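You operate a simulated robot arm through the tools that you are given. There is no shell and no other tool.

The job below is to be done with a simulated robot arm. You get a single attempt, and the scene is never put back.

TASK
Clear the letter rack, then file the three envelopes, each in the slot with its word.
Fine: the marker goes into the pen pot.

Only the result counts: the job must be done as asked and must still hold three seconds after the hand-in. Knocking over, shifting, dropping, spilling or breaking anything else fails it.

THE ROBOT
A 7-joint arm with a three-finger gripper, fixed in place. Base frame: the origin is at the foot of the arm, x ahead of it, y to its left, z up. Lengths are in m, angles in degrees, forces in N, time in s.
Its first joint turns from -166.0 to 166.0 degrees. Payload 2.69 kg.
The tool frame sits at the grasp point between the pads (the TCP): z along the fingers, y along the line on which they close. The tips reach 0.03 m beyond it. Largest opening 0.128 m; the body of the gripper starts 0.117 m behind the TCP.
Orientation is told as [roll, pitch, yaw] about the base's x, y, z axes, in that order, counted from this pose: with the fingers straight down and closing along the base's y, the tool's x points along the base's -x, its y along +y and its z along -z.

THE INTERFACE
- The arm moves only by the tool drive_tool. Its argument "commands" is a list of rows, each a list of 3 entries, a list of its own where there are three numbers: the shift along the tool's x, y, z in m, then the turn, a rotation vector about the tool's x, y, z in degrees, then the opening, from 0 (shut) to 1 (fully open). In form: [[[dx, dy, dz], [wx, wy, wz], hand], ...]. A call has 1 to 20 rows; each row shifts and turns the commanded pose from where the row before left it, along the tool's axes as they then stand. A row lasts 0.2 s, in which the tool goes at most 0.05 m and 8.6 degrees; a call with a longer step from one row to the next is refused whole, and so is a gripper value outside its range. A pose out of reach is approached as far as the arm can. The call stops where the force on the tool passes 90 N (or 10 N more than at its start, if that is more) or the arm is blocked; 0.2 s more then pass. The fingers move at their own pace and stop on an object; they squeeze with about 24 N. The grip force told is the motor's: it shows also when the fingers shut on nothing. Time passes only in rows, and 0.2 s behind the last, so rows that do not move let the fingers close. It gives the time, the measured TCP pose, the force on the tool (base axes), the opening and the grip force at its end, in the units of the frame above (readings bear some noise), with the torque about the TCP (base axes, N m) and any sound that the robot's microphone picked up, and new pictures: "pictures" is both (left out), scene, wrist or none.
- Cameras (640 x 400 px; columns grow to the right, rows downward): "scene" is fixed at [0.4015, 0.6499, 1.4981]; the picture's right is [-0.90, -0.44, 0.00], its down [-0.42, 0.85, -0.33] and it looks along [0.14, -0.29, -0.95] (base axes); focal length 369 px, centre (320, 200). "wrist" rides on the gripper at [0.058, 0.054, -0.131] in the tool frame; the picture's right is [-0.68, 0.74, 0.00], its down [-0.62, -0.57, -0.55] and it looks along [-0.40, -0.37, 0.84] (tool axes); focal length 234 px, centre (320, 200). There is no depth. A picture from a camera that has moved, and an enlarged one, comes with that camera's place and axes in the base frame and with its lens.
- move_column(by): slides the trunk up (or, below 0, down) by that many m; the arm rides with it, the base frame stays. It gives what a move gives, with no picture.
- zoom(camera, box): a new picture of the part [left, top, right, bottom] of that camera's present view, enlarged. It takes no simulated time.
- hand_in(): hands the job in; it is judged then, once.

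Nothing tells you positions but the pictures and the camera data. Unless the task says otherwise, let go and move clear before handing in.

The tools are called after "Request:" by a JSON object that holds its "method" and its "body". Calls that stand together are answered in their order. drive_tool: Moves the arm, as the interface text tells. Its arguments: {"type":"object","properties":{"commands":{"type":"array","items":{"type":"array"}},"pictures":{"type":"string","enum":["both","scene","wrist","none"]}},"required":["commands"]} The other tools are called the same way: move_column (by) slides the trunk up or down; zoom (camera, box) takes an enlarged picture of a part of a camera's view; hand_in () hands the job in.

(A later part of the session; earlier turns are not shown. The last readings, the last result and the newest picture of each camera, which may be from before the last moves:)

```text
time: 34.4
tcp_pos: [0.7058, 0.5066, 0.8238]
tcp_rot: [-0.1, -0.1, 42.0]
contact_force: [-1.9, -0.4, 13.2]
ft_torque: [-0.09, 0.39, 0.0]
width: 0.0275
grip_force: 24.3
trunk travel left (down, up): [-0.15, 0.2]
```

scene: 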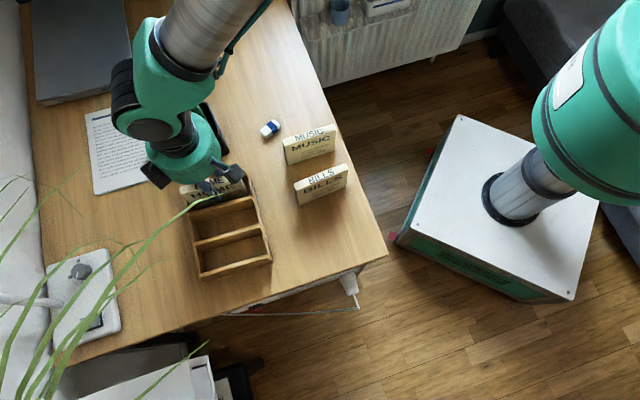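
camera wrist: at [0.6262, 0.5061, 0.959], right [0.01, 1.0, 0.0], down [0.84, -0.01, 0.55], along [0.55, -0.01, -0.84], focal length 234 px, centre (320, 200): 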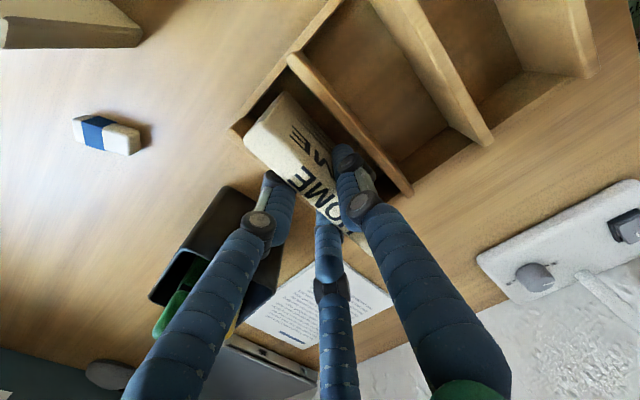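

Contact with the slot floor is confirmed at about 13 N. I'll ease up 1 mm, release gently, and lift straight out.

Request:
{"method": "drive_tool", "body": {"commands": [[[0, 0, -0.0015], [0, 0, 0], 0], [[0, 0, 0], [0, 0, 0], 0.38], [[0, 0, 0], [0, 0, 0], 0.38], [[0, 0, 0], [0, 0, 0], 0.38]], "pictures": "both"}}

Request:
{"method": "zoom", "body": {"camera": "wrist", "box": [220, 60, 420, 260]}}

```text
time: 35.4
tcp_pos: [0.7055, 0.506, 0.8236]
tcp_rot: [0.1, 0.0, 42.0]
contact_force: [-1.6, 2.0, -0.3]
ft_torque: [0.09, 0.05, 0.03]
width: 0.0495
grip_force: 0.1
trunk travel left (down, up): [-0.15, 0.2]
camera wrist: at [0.6262, 0.5063, 0.9557], right [0.01, 1.0, 0.0], down [0.84, -0.01, 0.55], along [0.55, -0.01, -0.84], focal length 234 px, centre (320, 200)
```

scene: 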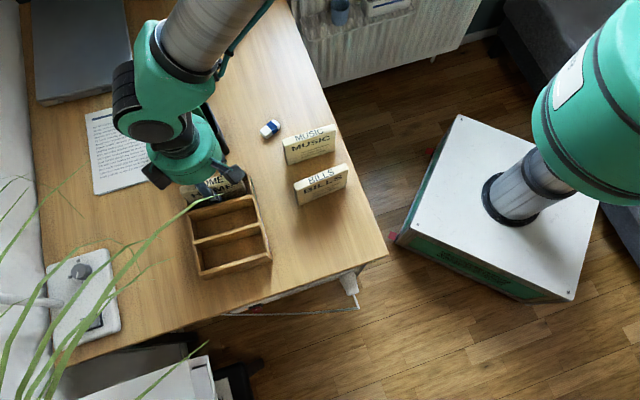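
wrist: 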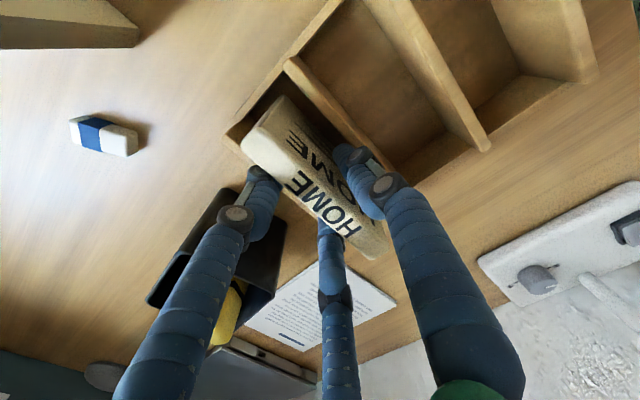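

```text
2.00 times, centred on (320, 160) of wrist
camera zoom: at [0.6262, 0.5063, 0.9557], right [0.01, 1.0, 0.0], down [0.84, -0.01, 0.55], along [0.55, -0.01, -0.84], focal length 468 px, centre (320, 280)
```

zoom: 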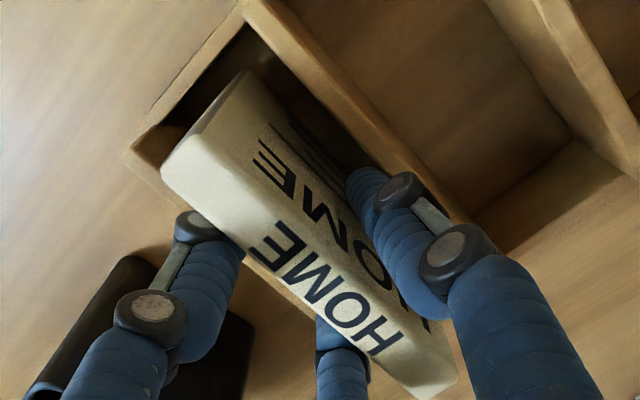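

HOME is released and standing. I'll lift straight up slowly.

Request:
{"method": "drive_tool", "body": {"commands": [[[0, 0, -0.006], [0, 0, 0], 0.38], [[0, 0, -0.01], [0, 0, 0], 0.38], [[0, 0, -0.015], [0, 0, 0], 0.38], [[0, 0, -0.02], [0, 0, 0], 0.38], [[0, 0, -0.03], [0, 0, 0], 0.38], [[0, 0, -0.03], [0, 0, 0], 0.38], [[0, 0, -0.03], [0, 0, 0], 0.38], [[0, 0, -0.02], [0, 0, 0], 0.38]], "pictures": "both"}}

Request:
{"method": "zoom", "body": {"camera": "wrist", "box": [220, 60, 420, 260]}}

Request:
{"method": "zoom", "body": {"camera": "scene", "box": [150, 90, 290, 290]}}

```text
time: 37.2
tcp_pos: [0.7056, 0.5057, 0.9854]
tcp_rot: [0.0, 0.0, 42.0]
contact_force: [-0.1, -0.1, 0.2]
ft_torque: [-0.01, 0.01, 0.0]
width: 0.0485
grip_force: 0.0
trunk travel left (down, up): [-0.15, 0.2]
camera wrist: at [0.6257, 0.5067, 1.1183], right [0.01, 1.0, 0.0], down [0.84, -0.01, 0.55], along [0.55, -0.01, -0.84], focal length 234 px, centre (320, 200)
```

scene: 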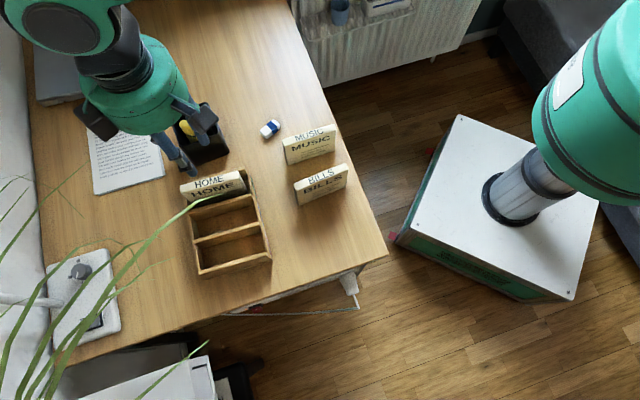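
wrist: 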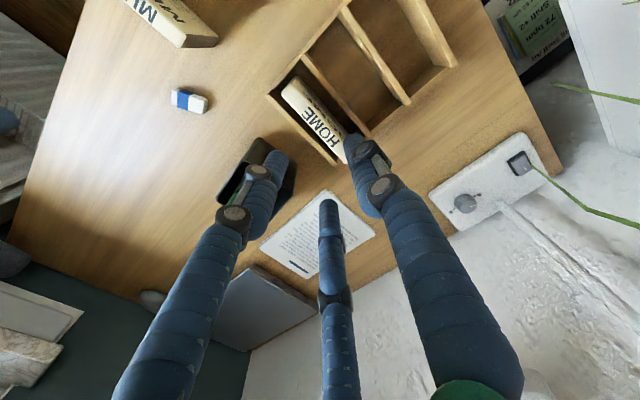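

```text
2.00 times, centred on (320, 160) of wrist
camera zoom: at [0.6257, 0.5067, 1.1183], right [0.01, 1.0, 0.0], down [0.84, -0.01, 0.55], along [0.55, -0.01, -0.84], focal length 468 px, centre (320, 280)
```

zoom: 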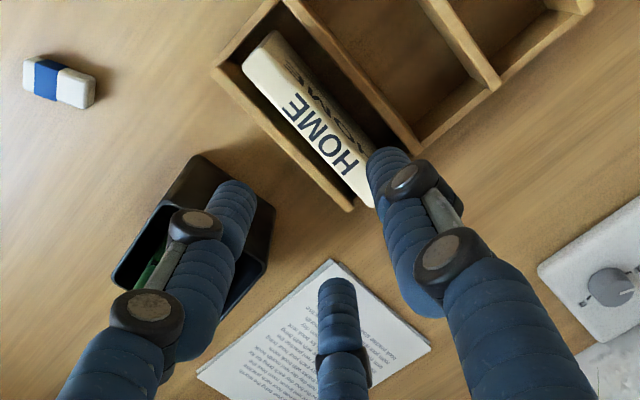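

```text
2.00 times, centred on (220, 190) of scene
camera zoom: at [0.4015, 0.6499, 1.4981], right [-0.9, -0.44, 0.0], down [-0.42, 0.85, -0.33], along [0.14, -0.29, -0.95], focal length 737 px, centre (520, 220)
```

zoom: 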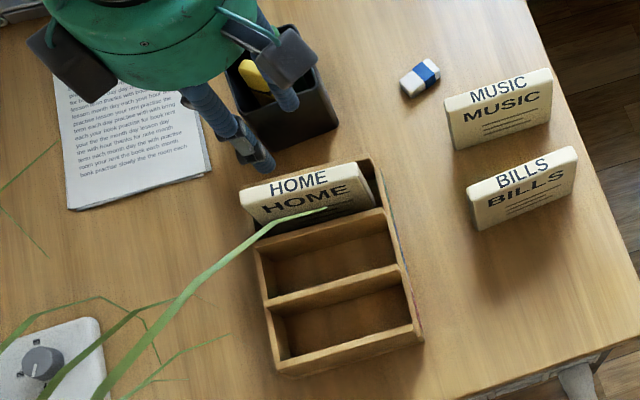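

HOME stands upright in its slot and nothing else has moved. BILLS appears turned about 8° more than HOME (yaw ≈ 50°), near (0.518, 0.401), so I'll hover over it and turn the tool to match.

Request:
{"method": "drive_tool", "body": {"commands": [[[0.0299, 0.0068, 0], [0, 0, 0], 0.5], [[0.0299, 0.0068, 0], [0, 0, 0], 0.5], [[0.0299, 0.0068, 0], [0, 0, 0], 0.5], [[0.0299, 0.0068, 0], [0, 0, 0], 0.5], [[0.0299, 0.0068, 0.005], [0, 0, 0], 0.5], [[0.0299, 0.0068, 0.005], [0, 0, 0], 0.5], [[0.0299, 0.0068, 0.01], [0, 0, 0], 0.5], [[0, 0, 0], [0, 0, -8], 0.5], [[0, 0, 0], [0, 0, 0], 0.5]], "pictures": "both"}}

Request:
{"method": "zoom", "body": {"camera": "wrist", "box": [260, 60, 380, 180]}}

```text
time: 39.2
tcp_pos: [0.5171, 0.4, 0.9653]
tcp_rot: [0.0, -0.1, 50.1]
contact_force: [0.3, 0.0, -0.4]
ft_torque: [0.02, 0.03, 0.03]
width: 0.0643
grip_force: 0.0
trunk travel left (down, up): [-0.15, 0.2]
camera wrist: at [0.4392, 0.3894, 1.0975], right [-0.13, 0.99, 0.0], down [0.83, 0.11, 0.55], along [0.54, 0.07, -0.84], focal length 234 px, centre (320, 200)
```

scene: 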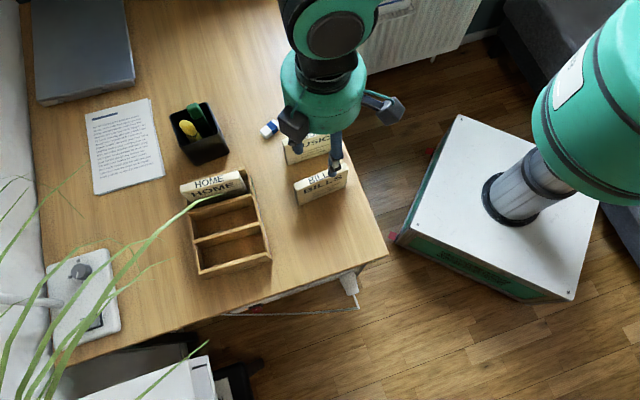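
wrist: 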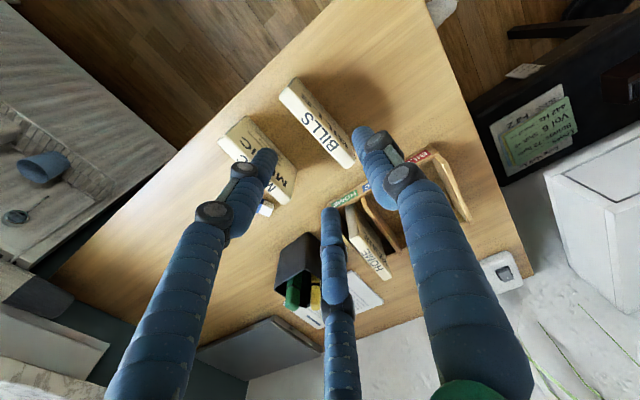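

```text
3.33 times, centred on (320, 120) of wrist
camera zoom: at [0.4392, 0.3894, 1.0975], right [-0.13, 0.99, 0.0], down [0.83, 0.11, 0.55], along [0.54, 0.07, -0.84], focal length 781 px, centre (320, 467)
```

zoom: 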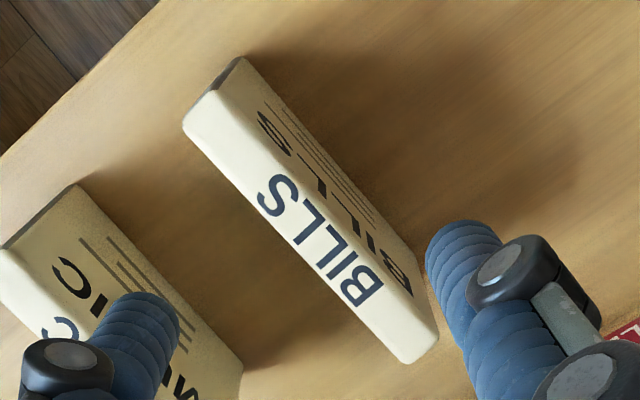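

BILLS is centred under the tool to within 1 mm and aligned in yaw. I'll lower in two stages.

Request:
{"method": "drive_tool", "body": {"commands": [[[0, 0, 0.02], [0, 0, 0], 0.42], [[0, 0, 0.02], [0, 0, 0], 0.42], [[0, 0, 0.02], [0, 0, 0], 0.42], [[0, 0, 0.02], [0, 0, 0], 0.42], [[0, 0, 0.015], [0, 0, 0], 0.42], [[0, 0, 0], [0, 0, 0], 0.42]], "pictures": "wrist"}}

Request:
{"method": "zoom", "body": {"camera": "wrist", "box": [255, 80, 385, 210]}}

```text
time: 40.6
tcp_pos: [0.5187, 0.3995, 0.8698]
tcp_rot: [0.0, 0.0, 50.0]
contact_force: [1.5, -0.4, -0.5]
ft_torque: [-0.04, 0.03, -0.02]
width: 0.0539
grip_force: 0.0
trunk travel left (down, up): [-0.15, 0.2]
camera wrist: at [0.4387, 0.3895, 1.0017], right [-0.13, 0.99, 0.0], down [0.83, 0.11, 0.55], along [0.54, 0.07, -0.84], focal length 234 px, centre (320, 200)
```

wrist: 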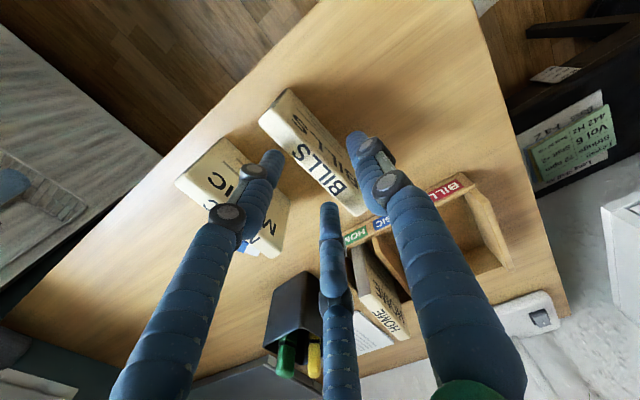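

```text
3.08 times, centred on (320, 145) of wrist
camera zoom: at [0.4387, 0.3895, 1.0017], right [-0.13, 0.99, 0.0], down [0.83, 0.11, 0.55], along [0.54, 0.07, -0.84], focal length 720 px, centre (320, 369)
```

zoom: 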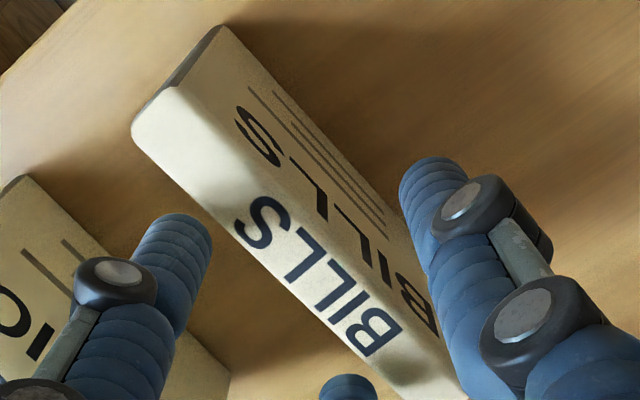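

Request:
{"method": "drive_tool", "body": {"commands": [[[-0.001, 0, 0.015], [0, 0, 0], 0.42], [[0, 0, 0.015], [0, 0, 0], 0.42], [[0, 0, 0.015], [0, 0, 0], 0.42], [[0, 0, 0.008], [0, 0, 0], 0.42], [[0, 0, 0], [0, 0, 0], 0.42]], "pictures": "wrist"}}

Request:
{"method": "zoom", "body": {"camera": "wrist", "box": [220, 60, 420, 260]}}

```text
time: 41.8
tcp_pos: [0.518, 0.4025, 0.8154]
tcp_rot: [0.0, 0.1, 49.9]
contact_force: [-0.3, -0.5, -0.3]
ft_torque: [-0.06, 0.04, -0.02]
width: 0.0537
grip_force: 0.2
trunk travel left (down, up): [-0.15, 0.2]
camera wrist: at [0.4399, 0.3915, 0.9485], right [-0.13, 0.99, 0.0], down [0.83, 0.11, 0.55], along [0.54, 0.07, -0.84], focal length 234 px, centre (320, 200)
```

wrist: 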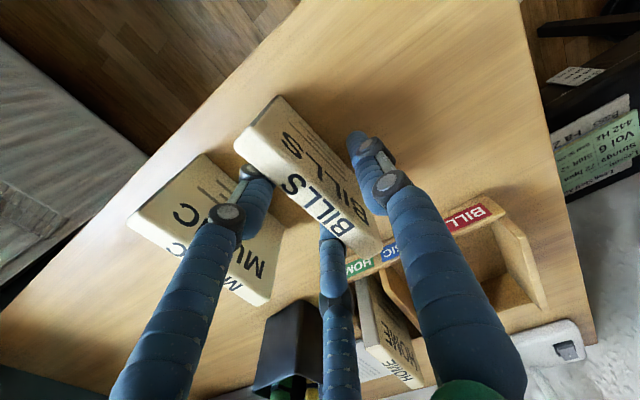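

```text
2.00 times, centred on (320, 160) of wrist
camera zoom: at [0.4399, 0.3915, 0.9485], right [-0.13, 0.99, 0.0], down [0.83, 0.11, 0.55], along [0.54, 0.07, -0.84], focal length 468 px, centre (320, 280)
```

zoom: 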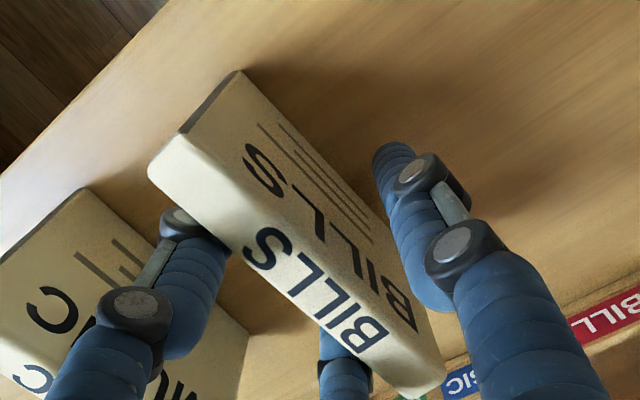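

Centred within 1 mm. Closing on BILLS.

Request:
{"method": "drive_tool", "body": {"commands": [[[0, 0, 0], [0, 0, 0], 0], [[0, 0, 0], [0, 0, 0], 0], [[0, 0, 0], [0, 0, 0], 0], [[0, 0, 0], [0, 0, 0], 0]], "pictures": "none"}}

Request:
{"method": "zoom", "body": {"camera": "wrist", "box": [220, 60, 420, 260]}}

```text
time: 42.8
tcp_pos: [0.5173, 0.4013, 0.8156]
tcp_rot: [0.0, 0.1, 50.1]
contact_force: [0.8, 0.4, 0.1]
ft_torque: [-0.01, -0.01, 0.03]
width: 0.0273
grip_force: 24.0
trunk travel left (down, up): [-0.15, 0.2]
```

```text
2.00 times, centred on (320, 160) of wrist
camera zoom: at [0.4396, 0.3913, 0.9487], right [-0.13, 0.99, 0.0], down [0.83, 0.11, 0.55], along [0.54, 0.07, -0.84], focal length 468 px, centre (320, 280)
```

zoom: 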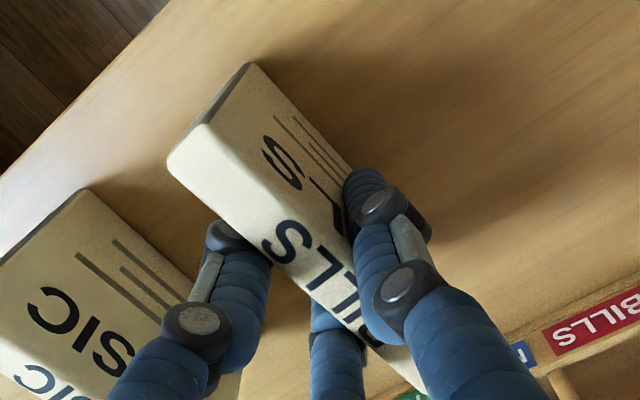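

BILLS is held in the same in-hand pose as HOME. I'll lift it clear and turn back to the rack's 42°.

Request:
{"method": "drive_tool", "body": {"commands": [[[0, 0, -0.01], [0, 0, 0], 0], [[0, 0, -0.02], [0, 0, 0], 0], [[0, 0, -0.03], [0, 0, 0], 0], [[0, 0, -0.03], [0, 0, 0], 0], [[0, 0, -0.025], [0, 0, 0], 0], [[0, 0, 0], [0, 0, 4], 0], [[0, 0, 0], [0, 0, 4], 0], [[0, 0, 0], [0, 0, 0], 0]], "pictures": "both"}}

Request:
{"method": "zoom", "body": {"camera": "scene", "box": [160, 110, 400, 290]}}

```text
time: 44.6
tcp_pos: [0.5184, 0.402, 0.9325]
tcp_rot: [0.0, -0.1, 41.9]
contact_force: [-0.5, 1.1, 0.0]
ft_torque: [-0.03, 0.03, -0.02]
width: 0.0274
grip_force: 24.2
trunk travel left (down, up): [-0.15, 0.2]
camera wrist: at [0.4395, 0.4026, 1.0642], right [0.01, 1.0, 0.0], down [0.84, -0.01, 0.55], along [0.55, -0.01, -0.84], focal length 234 px, centre (320, 200)
```

scene: 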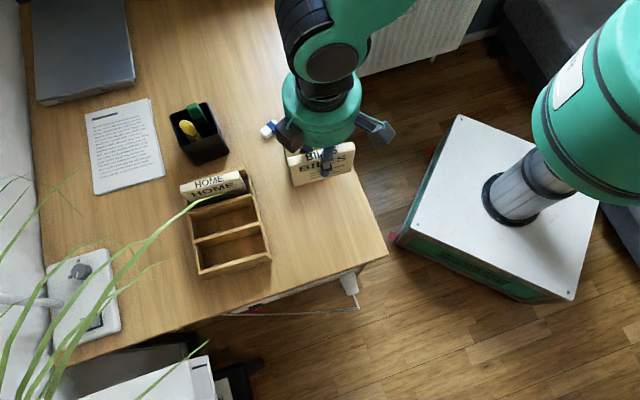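
wrist: 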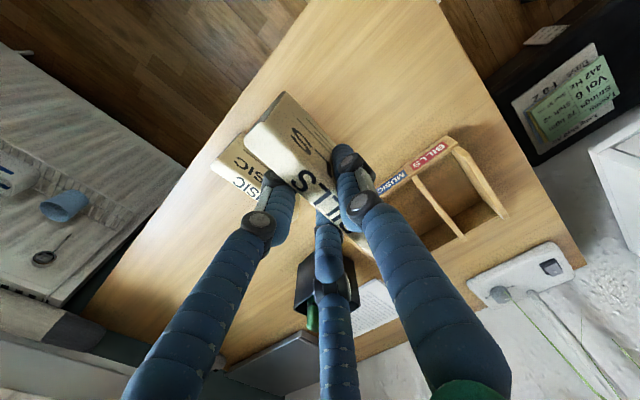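

```text
2.22 times, centred on (280, 200) of scene
camera zoom: at [0.4015, 0.6499, 1.4981], right [-0.9, -0.44, 0.0], down [-0.42, 0.85, -0.33], along [0.14, -0.29, -0.95], focal length 819 px, centre (409, 200)
```

zoom: 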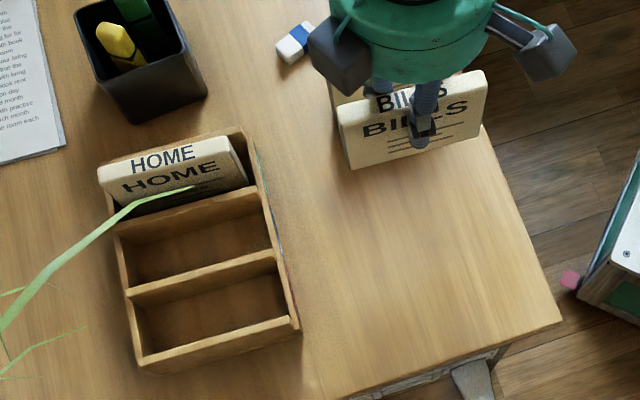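

BILLS is now at yaw 42°, with its bottom edge at about z 0.856, above the rack and HOME. I'll carry it to the BILLS slot at the far +y end of the rack, watching the force near the leaf.

Request:
{"method": "drive_tool", "body": {"commands": [[[-0.026, 0.0095, -0.005], [0, 0, 0], 0], [[-0.026, 0.0095, 0], [0, 0, 0], 0], [[-0.026, 0.0095, 0], [0, 0, 0], 0], [[-0.026, 0.0095, 0], [0, 0, 0], 0]], "pictures": "none"}}

Request:
{"method": "drive_tool", "body": {"commands": [[[-0.026, 0.0095, 0], [0, 0, 0], 0], [[-0.026, 0.0095, 0], [0, 0, 0], 0], [[-0.026, 0.0095, 0], [0, 0, 0], 0], [[-0.026, 0.0092, 0], [0, 0, 0], 0], [[0, 0, 0], [0, 0, 0], 0]], "pictures": "both"}}

Request:
{"method": "zoom", "body": {"camera": "wrist", "box": [220, 40, 440, 260]}}

Request:
{"method": "zoom", "body": {"camera": "scene", "box": [165, 150, 305, 290]}}

```text
time: 45.6
tcp_pos: [0.57, 0.5001, 0.9359]
tcp_rot: [-0.1, 0.0, 42.0]
contact_force: [0.5, -0.2, 1.1]
ft_torque: [-0.01, -0.01, -0.01]
width: 0.0276
grip_force: 24.0
trunk travel left (down, up): [-0.15, 0.2]
```

```text
time: 46.8
tcp_pos: [0.6219, 0.598, 0.9349]
tcp_rot: [0.0, 0.0, 42.0]
contact_force: [0.3, 0.6, -1.5]
ft_torque: [-0.03, 0.03, -0.01]
width: 0.0276
grip_force: 24.4
trunk travel left (down, up): [-0.15, 0.2]
camera wrist: at [0.5434, 0.5994, 1.0678], right [0.01, 1.0, 0.0], down [0.84, -0.01, 0.55], along [0.55, -0.01, -0.84], focal length 234 px, centre (320, 200)
```

scene: 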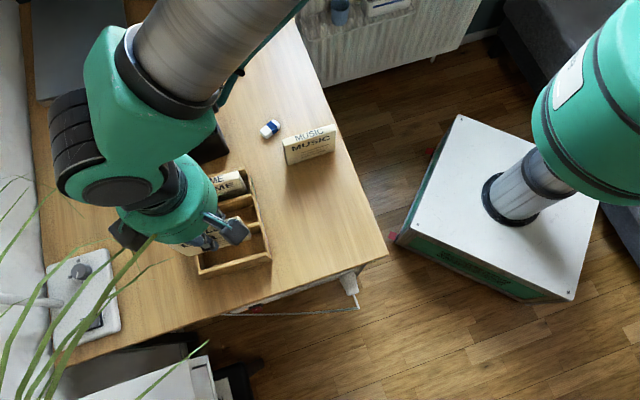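
wrist: 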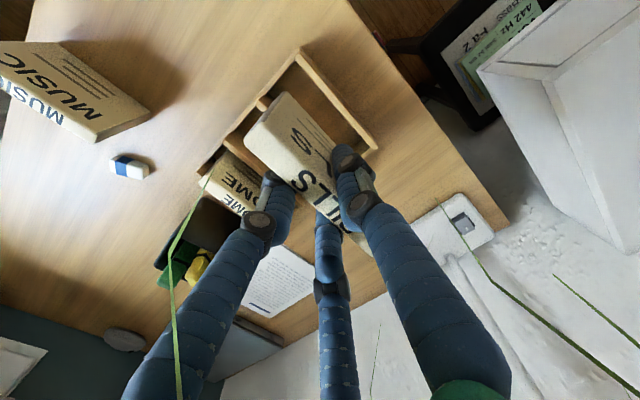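

```text
1.82 times, centred on (330, 150) of wrist
camera zoom: at [0.5434, 0.5994, 1.0678], right [0.01, 1.0, 0.0], down [0.84, -0.01, 0.55], along [0.55, -0.01, -0.84], focal length 426 px, centre (302, 291)
```

zoom: 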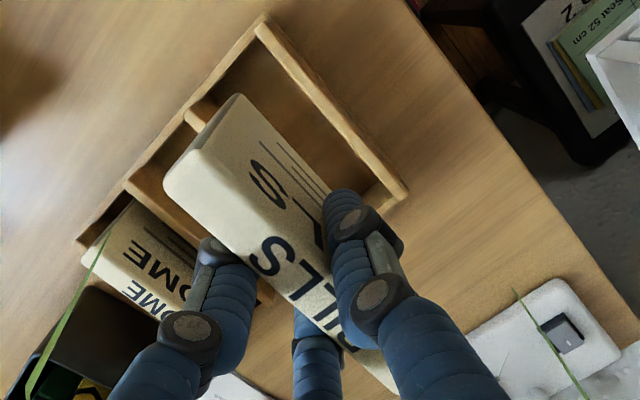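

```text
2.86 times, centred on (235, 220) of scene
camera zoom: at [0.4015, 0.6499, 1.4981], right [-0.9, -0.44, 0.0], down [-0.42, 0.85, -0.33], along [0.14, -0.29, -0.95], focal length 1053 px, centre (563, 143)
```

zoom: 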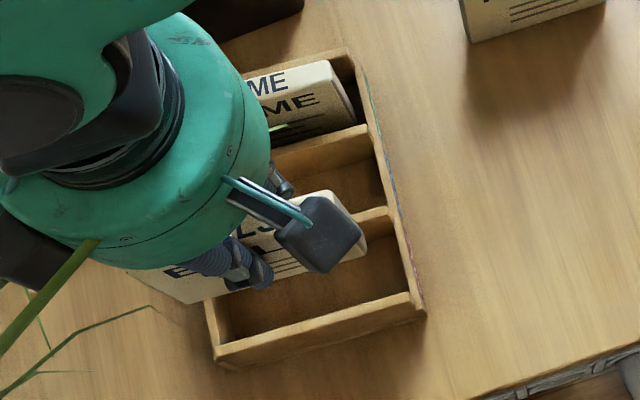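

The leaf shows straight through the gripper with no force, so it is just scenery. BILLS is over its slot; I'll shift 2 mm along it and lower to just above the dividers.

Request:
{"method": "drive_tool", "body": {"commands": [[[0.002, 0, 0.01], [0, 0, 0], 0], [[0, 0, 0.015], [0, 0, 0], 0], [[0, 0, 0.015], [0, 0, 0], 0], [[0, 0, 0.01], [0, 0, 0], 0], [[0, 0, 0], [0, 0, 0], 0]], "pictures": "both"}}

Request:
{"method": "zoom", "body": {"camera": "wrist", "box": [240, 40, 340, 140]}}

Request:
{"method": "zoom", "body": {"camera": "wrist", "box": [320, 100, 440, 220]}}

Request:
{"method": "zoom", "body": {"camera": "scene", "box": [180, 190, 290, 290]}}

```text
time: 48.0
tcp_pos: [0.6222, 0.5958, 0.8872]
tcp_rot: [0.0, 0.0, 42.0]
contact_force: [0.2, 0.3, -1.0]
ft_torque: [0.01, 0.01, 0.03]
width: 0.0276
grip_force: 24.5
trunk travel left (down, up): [-0.15, 0.2]
camera wrist: at [0.5421, 0.5963, 1.0193], right [0.01, 1.0, 0.0], down [0.84, -0.01, 0.55], along [0.55, -0.01, -0.84], focal length 234 px, centre (320, 200)
```

scene: 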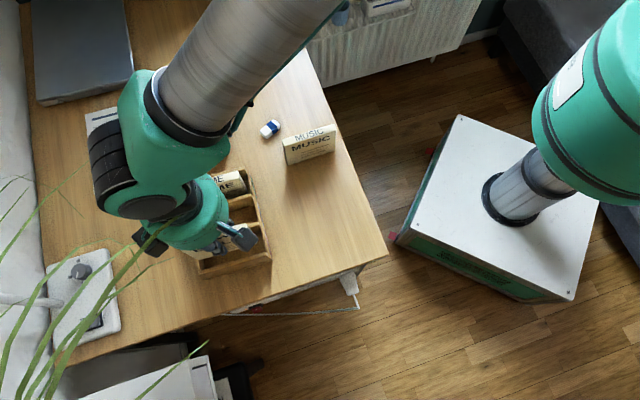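
wrist: 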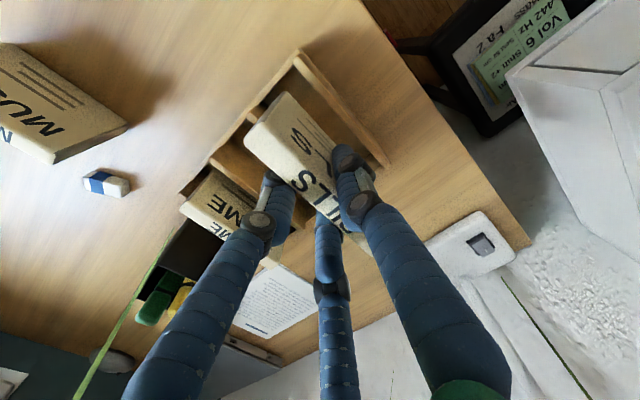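

```text
4.00 times, centred on (290, 90) of wrist
camera zoom: at [0.5421, 0.5963, 1.0193], right [0.01, 1.0, 0.0], down [0.84, -0.01, 0.55], along [0.55, -0.01, -0.84], focal length 937 px, centre (440, 640)
```

zoom: 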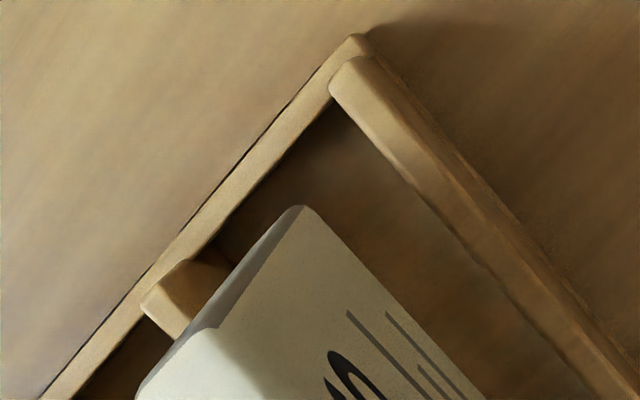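

```text
3.33 times, centred on (380, 160) of wrist
camera zoom: at [0.5421, 0.5963, 1.0193], right [0.01, 1.0, 0.0], down [0.84, -0.01, 0.55], along [0.55, -0.01, -0.84], focal length 781 px, centre (120, 333)
```

zoom: 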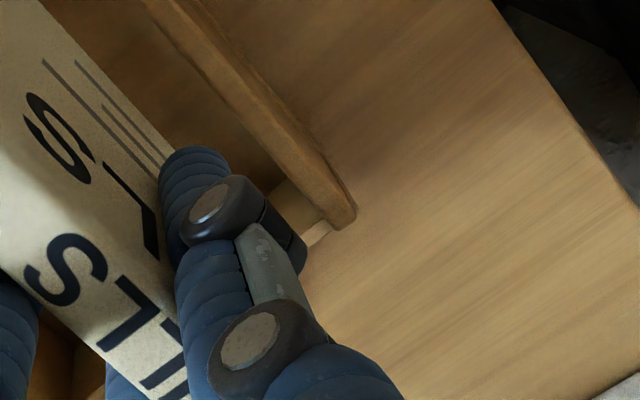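

```text
4.00 times, centred on (235, 240) of scene
camera zoom: at [0.4015, 0.6499, 1.4981], right [-0.9, -0.44, 0.0], down [-0.42, 0.85, -0.33], along [0.14, -0.29, -0.95], focal length 1475 px, centre (660, 40)
```

zoom: 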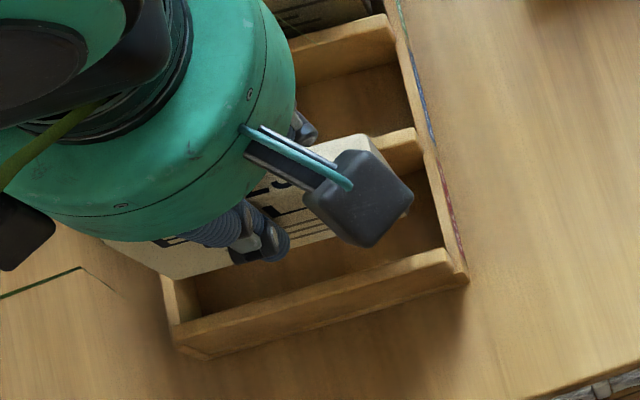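

BILLS is centred, with about 6–9 mm at each end and about 15 mm on each side. Lowering into the slot.

Request:
{"method": "drive_tool", "body": {"commands": [[[0, 0, 0.012], [0, 0, 0], 0], [[0, 0, 0.012], [0, 0, 0], 0], [[0, 0, 0.012], [0, 0, 0], 0], [[0, 0, 0.01], [0, 0, 0], 0], [[0, 0, 0.006], [0, 0, 0], 0], [[0, 0, 0], [0, 0, 0], 0]], "pictures": "both"}}

Request:
{"method": "zoom", "body": {"camera": "wrist", "box": [220, 60, 420, 260]}}

Request:
{"method": "zoom", "body": {"camera": "scene", "box": [170, 180, 290, 290]}}

```text
time: 49.4
tcp_pos: [0.6217, 0.5949, 0.8356]
tcp_rot: [0.0, -0.1, 42.0]
contact_force: [0.2, -0.8, -1.0]
ft_torque: [-0.03, 0.02, 0.02]
width: 0.0276
grip_force: 23.7
trunk travel left (down, up): [-0.15, 0.2]
camera wrist: at [0.5419, 0.5959, 0.9675], right [0.01, 1.0, 0.0], down [0.84, -0.01, 0.55], along [0.55, -0.01, -0.84], focal length 234 px, centre (320, 200)
```

scene: 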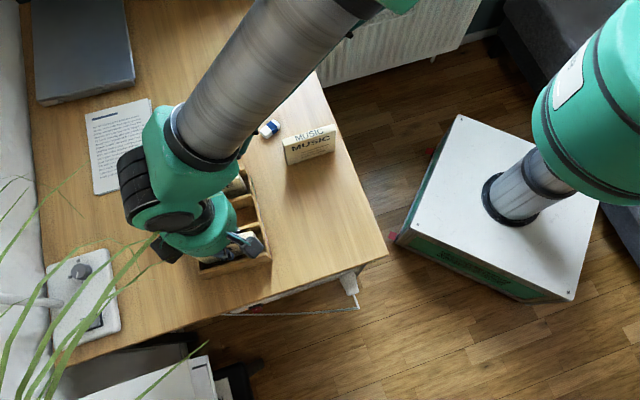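
wrist: 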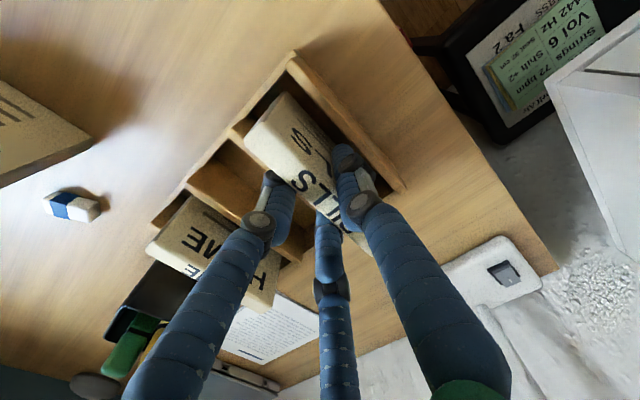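

```text
2.00 times, centred on (320, 160) of wrist
camera zoom: at [0.5419, 0.5959, 0.9675], right [0.01, 1.0, 0.0], down [0.84, -0.01, 0.55], along [0.55, -0.01, -0.84], focal length 468 px, centre (320, 280)
```

zoom: 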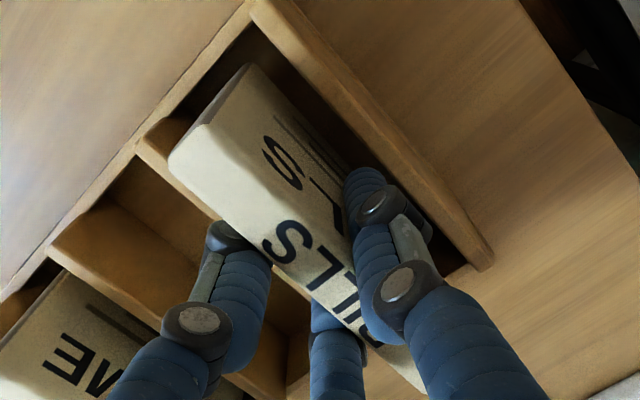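

```text
3.64 times, centred on (230, 235) of scene
camera zoom: at [0.4015, 0.6499, 1.4981], right [-0.9, -0.44, 0.0], down [-0.42, 0.85, -0.33], along [0.14, -0.29, -0.95], focal length 1341 px, centre (647, 73)
```

zoom: 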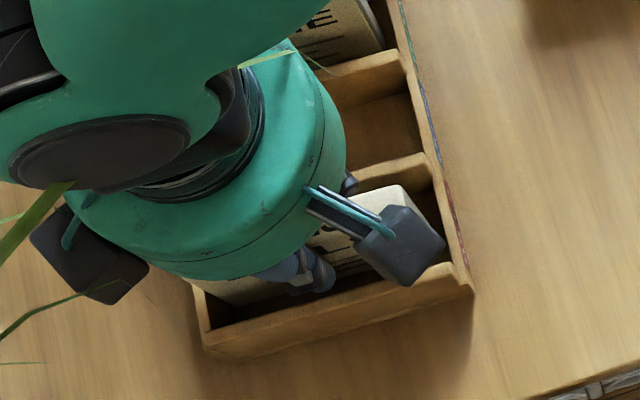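

Inside the slot cleanly. Now small steps down to the floor.

Request:
{"method": "drive_tool", "body": {"commands": [[[0, 0, 0.004], [0, 0, 0], 0], [[0, 0, 0.004], [0, 0, 0], 0], [[0, 0, 0.002], [0, 0, 0], 0], [[0, 0, 0], [0, 0, 0], 0]], "pictures": "none"}}

Request:
{"method": "drive_tool", "body": {"commands": [[[0, 0, 0.0015], [0, 0, 0], 0], [[0, 0, 0], [0, 0, 0], 0]], "pictures": "none"}}

```text
time: 50.4
tcp_pos: [0.6213, 0.5966, 0.826]
tcp_rot: [0.0, 0.0, 42.0]
contact_force: [-0.1, -0.8, 0.3]
ft_torque: [-0.01, -0.02, -0.01]
width: 0.0275
grip_force: 23.9
trunk travel left (down, up): [-0.15, 0.2]
```

```text
time: 51.0
tcp_pos: [0.6205, 0.596, 0.825]
tcp_rot: [-0.1, 0.0, 42.0]
contact_force: [0.2, -2.1, 2.4]
ft_torque: [0.1, -0.11, -0.03]
width: 0.0279
grip_force: 24.6
trunk travel left (down, up): [-0.15, 0.2]
```

Request:
{"method": "drive_tool", "body": {"commands": [[[0, 0, 0.0015], [0, 0, 0], 0], [[0, 0, 0], [0, 0, 0], 0]], "pictures": "none"}}

```text
time: 51.6
tcp_pos: [0.6218, 0.5971, 0.8241]
tcp_rot: [0.0, -0.1, 42.0]
contact_force: [-4.0, -2.6, 16.1]
ft_torque: [0.11, 0.08, 0.02]
width: 0.0277
grip_force: 24.3
trunk travel left (down, up): [-0.15, 0.2]
```

Request:
{"method": "zoom", "body": {"camera": "wrist", "box": [220, 60, 420, 260]}}

Request:
{"method": "zoom", "body": {"camera": "wrist", "box": [250, 50, 330, 130]}}

Request:
{"method": "zoom", "body": {"camera": "scene", "box": [190, 210, 290, 290]}}

```text
2.00 times, centred on (320, 160) of wrist
camera zoom: at [0.5416, 0.5966, 0.956], right [0.01, 1.0, 0.0], down [0.84, -0.01, 0.55], along [0.55, 0.0, -0.84], focal length 468 px, centre (320, 280)
```

zoom: 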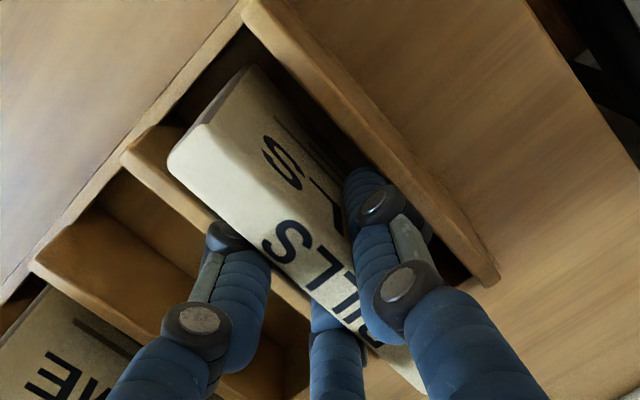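

```text
5.00 times, centred on (290, 90) of wrist
camera zoom: at [0.5416, 0.5966, 0.956], right [0.01, 1.0, 0.0], down [0.84, -0.01, 0.55], along [0.55, 0.0, -0.84], focal length 1171 px, centre (470, 750)
```

zoom: 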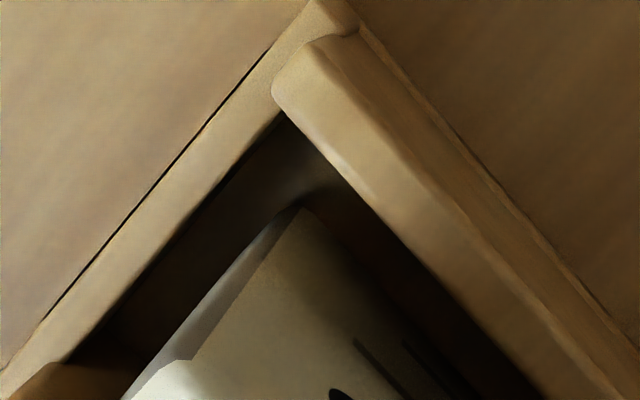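

```text
5.00 times, centred on (240, 250) of scene
camera zoom: at [0.4015, 0.6499, 1.4981], right [-0.9, -0.44, 0.0], down [-0.42, 0.85, -0.33], along [0.14, -0.29, -0.95], focal length 1843 px, centre (720, -50)
```

zoom: 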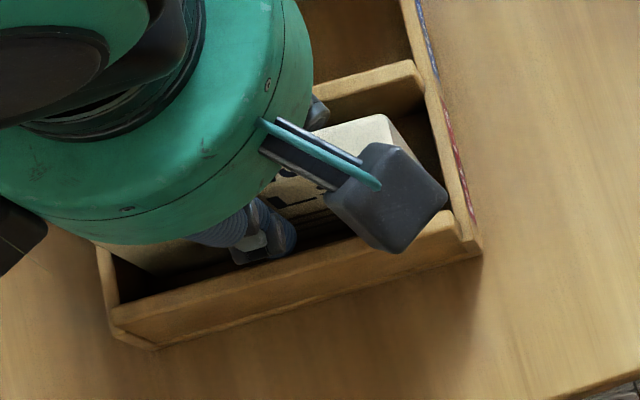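

BILLS is sitting on the slot floor. I'll ease off 1.5 mm, release and lift away.

Request:
{"method": "drive_tool", "body": {"commands": [[[0, 0, -0.0015], [0, 0, 0], 0], [[0, 0, 0], [0, 0, 0], 0.38], [[0, 0, 0], [0, 0, 0], 0.38], [[0, 0, 0], [0, 0, 0], 0.38]], "pictures": "wrist"}}

Request:
{"method": "zoom", "body": {"camera": "wrist", "box": [220, 60, 420, 260]}}

```text
time: 52.6
tcp_pos: [0.6215, 0.5964, 0.8244]
tcp_rot: [0.0, 0.0, 42.0]
contact_force: [-0.8, 1.7, -0.5]
ft_torque: [0.1, -0.01, 0.08]
width: 0.0479
grip_force: 0.1
trunk travel left (down, up): [-0.15, 0.2]
camera wrist: at [0.5417, 0.5967, 0.9558], right [0.01, 1.0, 0.0], down [0.84, -0.01, 0.55], along [0.55, -0.01, -0.84], focal length 234 px, centre (320, 200)
```

wrist: 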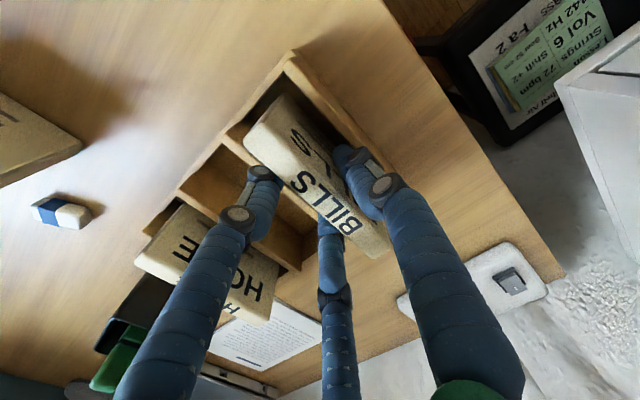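

```text
2.00 times, centred on (320, 160) of wrist
camera zoom: at [0.5417, 0.5967, 0.9558], right [0.01, 1.0, 0.0], down [0.84, -0.01, 0.55], along [0.55, -0.01, -0.84], focal length 468 px, centre (320, 280)
```

zoom: 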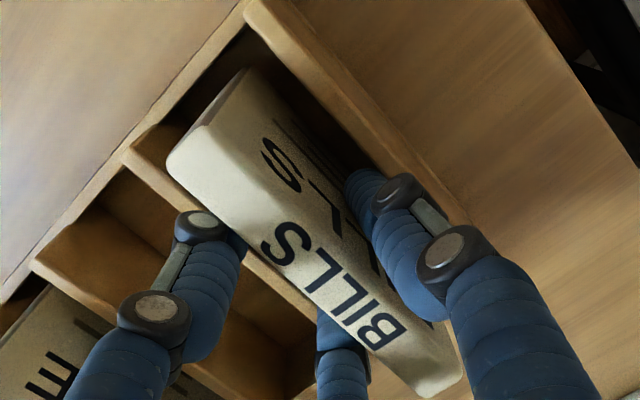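

Request:
{"method": "drive_tool", "body": {"commands": [[[0, 0, -0.006], [0, 0, 0], 0.38], [[0, 0, -0.01], [0, 0, 0], 0.38], [[0, 0, -0.015], [0, 0, 0], 0.38], [[0, 0, -0.02], [0, 0, 0], 0.38], [[0, 0, -0.03], [0, 0, 0], 0.38], [[0, 0, -0.03], [0, 0, 0], 0.38], [[0, 0, -0.03], [0, 0, 0], 0.38], [[0, 0, -0.02], [0, 0, 0], 0.38]], "pictures": "both"}}

Request:
{"method": "zoom", "body": {"camera": "wrist", "box": [220, 60, 420, 260]}}

Request:
{"method": "zoom", "body": {"camera": "scene", "box": [150, 90, 350, 290]}}

```text
time: 54.4
tcp_pos: [0.6207, 0.5966, 0.9862]
tcp_rot: [0.0, 0.0, 42.0]
contact_force: [0.2, -0.3, -0.1]
ft_torque: [0.03, 0.02, 0.0]
width: 0.0486
grip_force: 0.0
trunk travel left (down, up): [-0.15, 0.2]
camera wrist: at [0.5416, 0.596, 1.1169], right [0.01, 1.0, 0.0], down [0.84, -0.01, 0.55], along [0.55, -0.01, -0.84], focal length 234 px, centre (320, 200)
```

scene: 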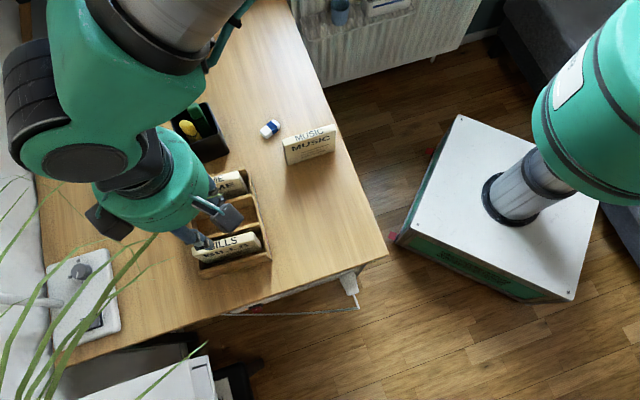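
wrist: 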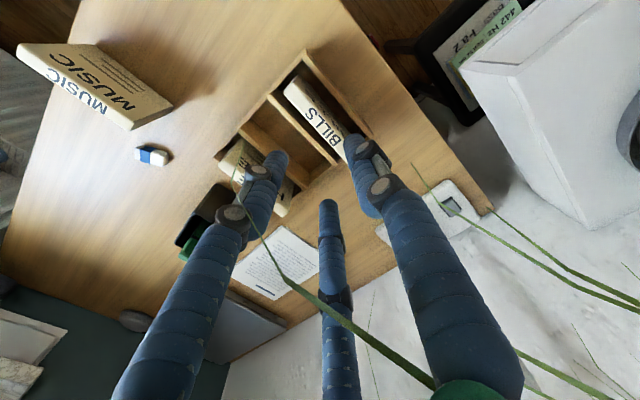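

```text
2.00 times, centred on (320, 160) of wrist
camera zoom: at [0.5416, 0.596, 1.1169], right [0.01, 1.0, 0.0], down [0.84, -0.01, 0.55], along [0.55, -0.01, -0.84], focal length 468 px, centre (320, 280)
```

zoom: 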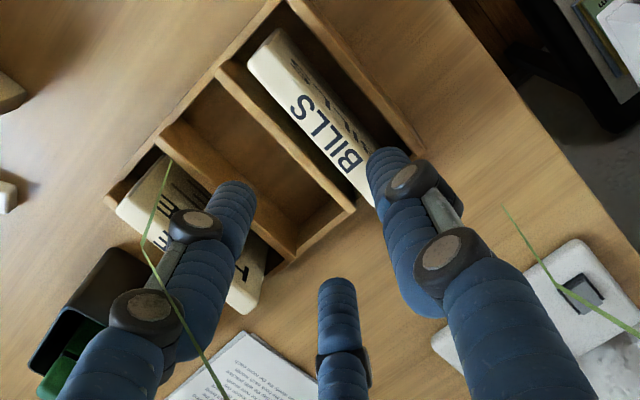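

```text
2.00 times, centred on (250, 190) of scene
camera zoom: at [0.4015, 0.6499, 1.4981], right [-0.9, -0.44, 0.0], down [-0.42, 0.85, -0.33], along [0.14, -0.29, -0.95], focal length 737 px, centre (460, 220)
```

zoom: 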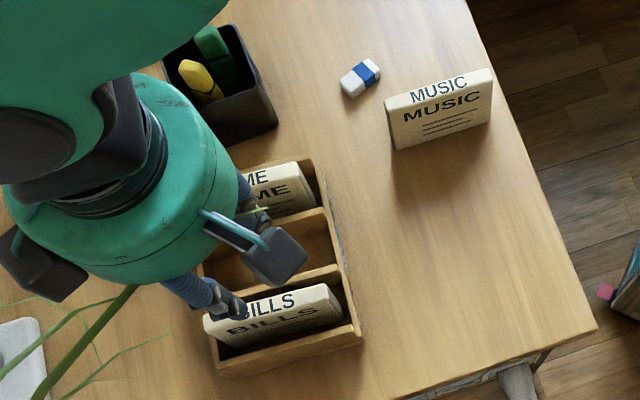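

BILLS is standing in its slot. MUSIC is next, near (0.581, 0.327) at yaw ≈ 45.5°, so I'll move above it at height.

Request:
{"method": "drive_tool", "body": {"commands": [[[0.0262, -0.0217, 0], [0, 0, 0], 0.5], [[0.0262, -0.0217, 0], [0, 0, 0], 0.5], [[0.0262, -0.0217, 0], [0, 0, 0], 0.5], [[0.0262, -0.0217, 0], [0, 0, 0], 0.5], [[0.0262, -0.0217, 0], [0, 0, 0], 0.5], [[0.0262, -0.0217, 0], [0, 0, 0], 0.5], [[0.0262, -0.0217, 0.005], [0, 0, 0], 0.5], [[0.0262, -0.0217, 0.015], [0, 0, 0], 0.5], [[0, 0, 0], [0, 0, -3.5], 0.5], [[0, 0, 0], [0, 0, 0], 0.5]], "pictures": "both"}}

Request:
{"method": "zoom", "body": {"camera": "wrist", "box": [260, 60, 380, 180]}}

```text
time: 56.6
tcp_pos: [0.5792, 0.3264, 0.9648]
tcp_rot: [0.0, 0.0, 45.6]
contact_force: [-0.3, 0.4, 0.7]
ft_torque: [-0.02, 0.01, -0.02]
width: 0.0642
grip_force: 0.1
trunk travel left (down, up): [-0.15, 0.2]
camera wrist: at [0.501, 0.3211, 1.0975], right [-0.05, 1.0, 0.0], down [0.83, 0.04, 0.55], along [0.55, 0.03, -0.84], focal length 234 px, centre (320, 200)
```

scene: 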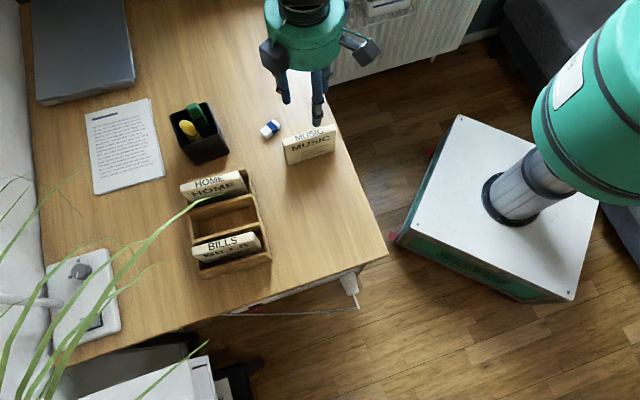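
wrist: 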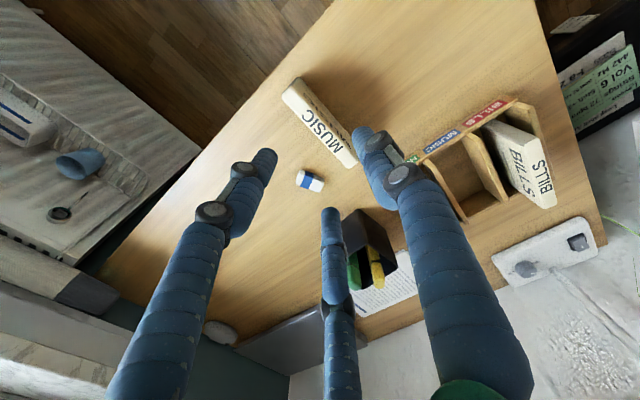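

```text
3.33 times, centred on (320, 120) of wrist
camera zoom: at [0.501, 0.3211, 1.0975], right [-0.05, 1.0, 0.0], down [0.83, 0.04, 0.55], along [0.55, 0.03, -0.84], focal length 781 px, centre (320, 467)
```

zoom: 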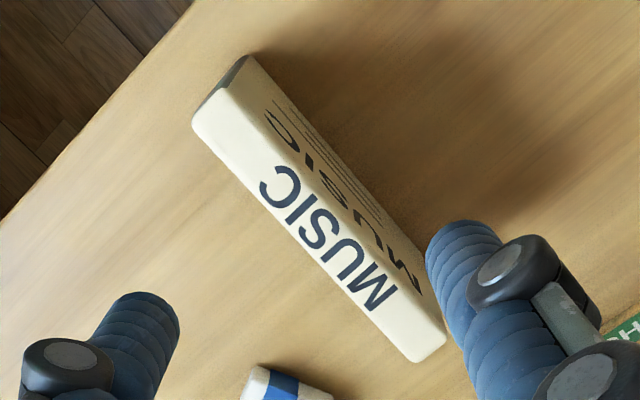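

MUSIC is about 2 mm off-centre and aligned in yaw. The eraser next to it is low and clear of the fingertip height. I'll correct and lower.

Request:
{"method": "drive_tool", "body": {"commands": [[[-0.0023, 0.0012, 0.02], [0, 0, 0], 0.42], [[0, 0, 0.02], [0, 0, 0], 0.42], [[0, 0, 0.02], [0, 0, 0], 0.42], [[0, 0, 0.02], [0, 0, 0], 0.42], [[0, 0, 0.015], [0, 0, 0], 0.42], [[0, 0, 0], [0, 0, 0], 0.42]], "pictures": "wrist"}}

Request:
{"method": "zoom", "body": {"camera": "wrist", "box": [255, 80, 385, 210]}}

Request:
{"method": "zoom", "body": {"camera": "scene", "box": [240, 80, 360, 200]}}

```text
time: 58.0
tcp_pos: [0.582, 0.3271, 0.8692]
tcp_rot: [0.0, 0.0, 45.5]
contact_force: [0.0, 0.0, 0.3]
ft_torque: [-0.03, 0.0, -0.02]
width: 0.0535
grip_force: 0.1
trunk travel left (down, up): [-0.15, 0.2]
camera wrist: at [0.5028, 0.3235, 1.0013], right [-0.05, 1.0, 0.0], down [0.84, 0.04, 0.55], along [0.55, 0.03, -0.84], focal length 234 px, centre (320, 200)
```

wrist: 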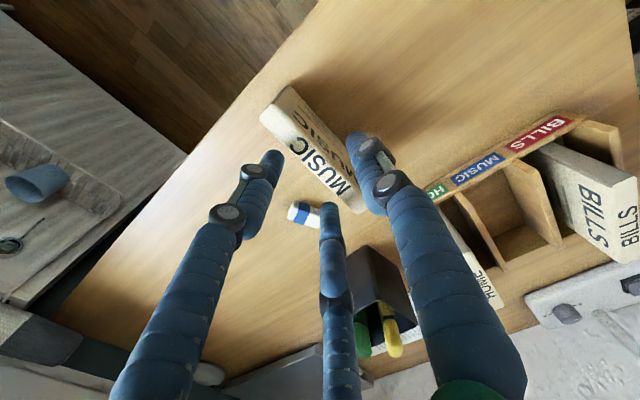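

```text
3.08 times, centred on (320, 145) of wrist
camera zoom: at [0.5028, 0.3235, 1.0013], right [-0.05, 1.0, 0.0], down [0.84, 0.04, 0.55], along [0.55, 0.03, -0.84], focal length 720 px, centre (320, 369)
```

zoom: 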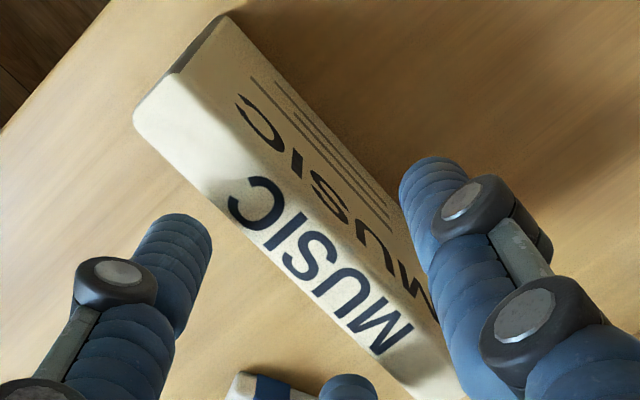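

```text
3.33 times, centred on (300, 140) of scene
camera zoom: at [0.4015, 0.6499, 1.4981], right [-0.9, -0.44, 0.0], down [-0.42, 0.85, -0.33], along [0.14, -0.29, -0.95], focal length 1229 px, centre (387, 400)
```

zoom: 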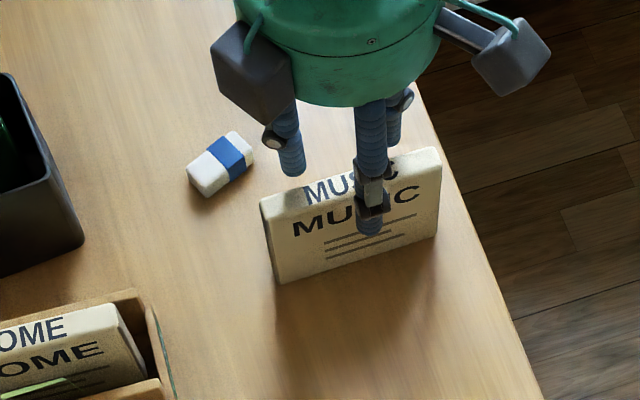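

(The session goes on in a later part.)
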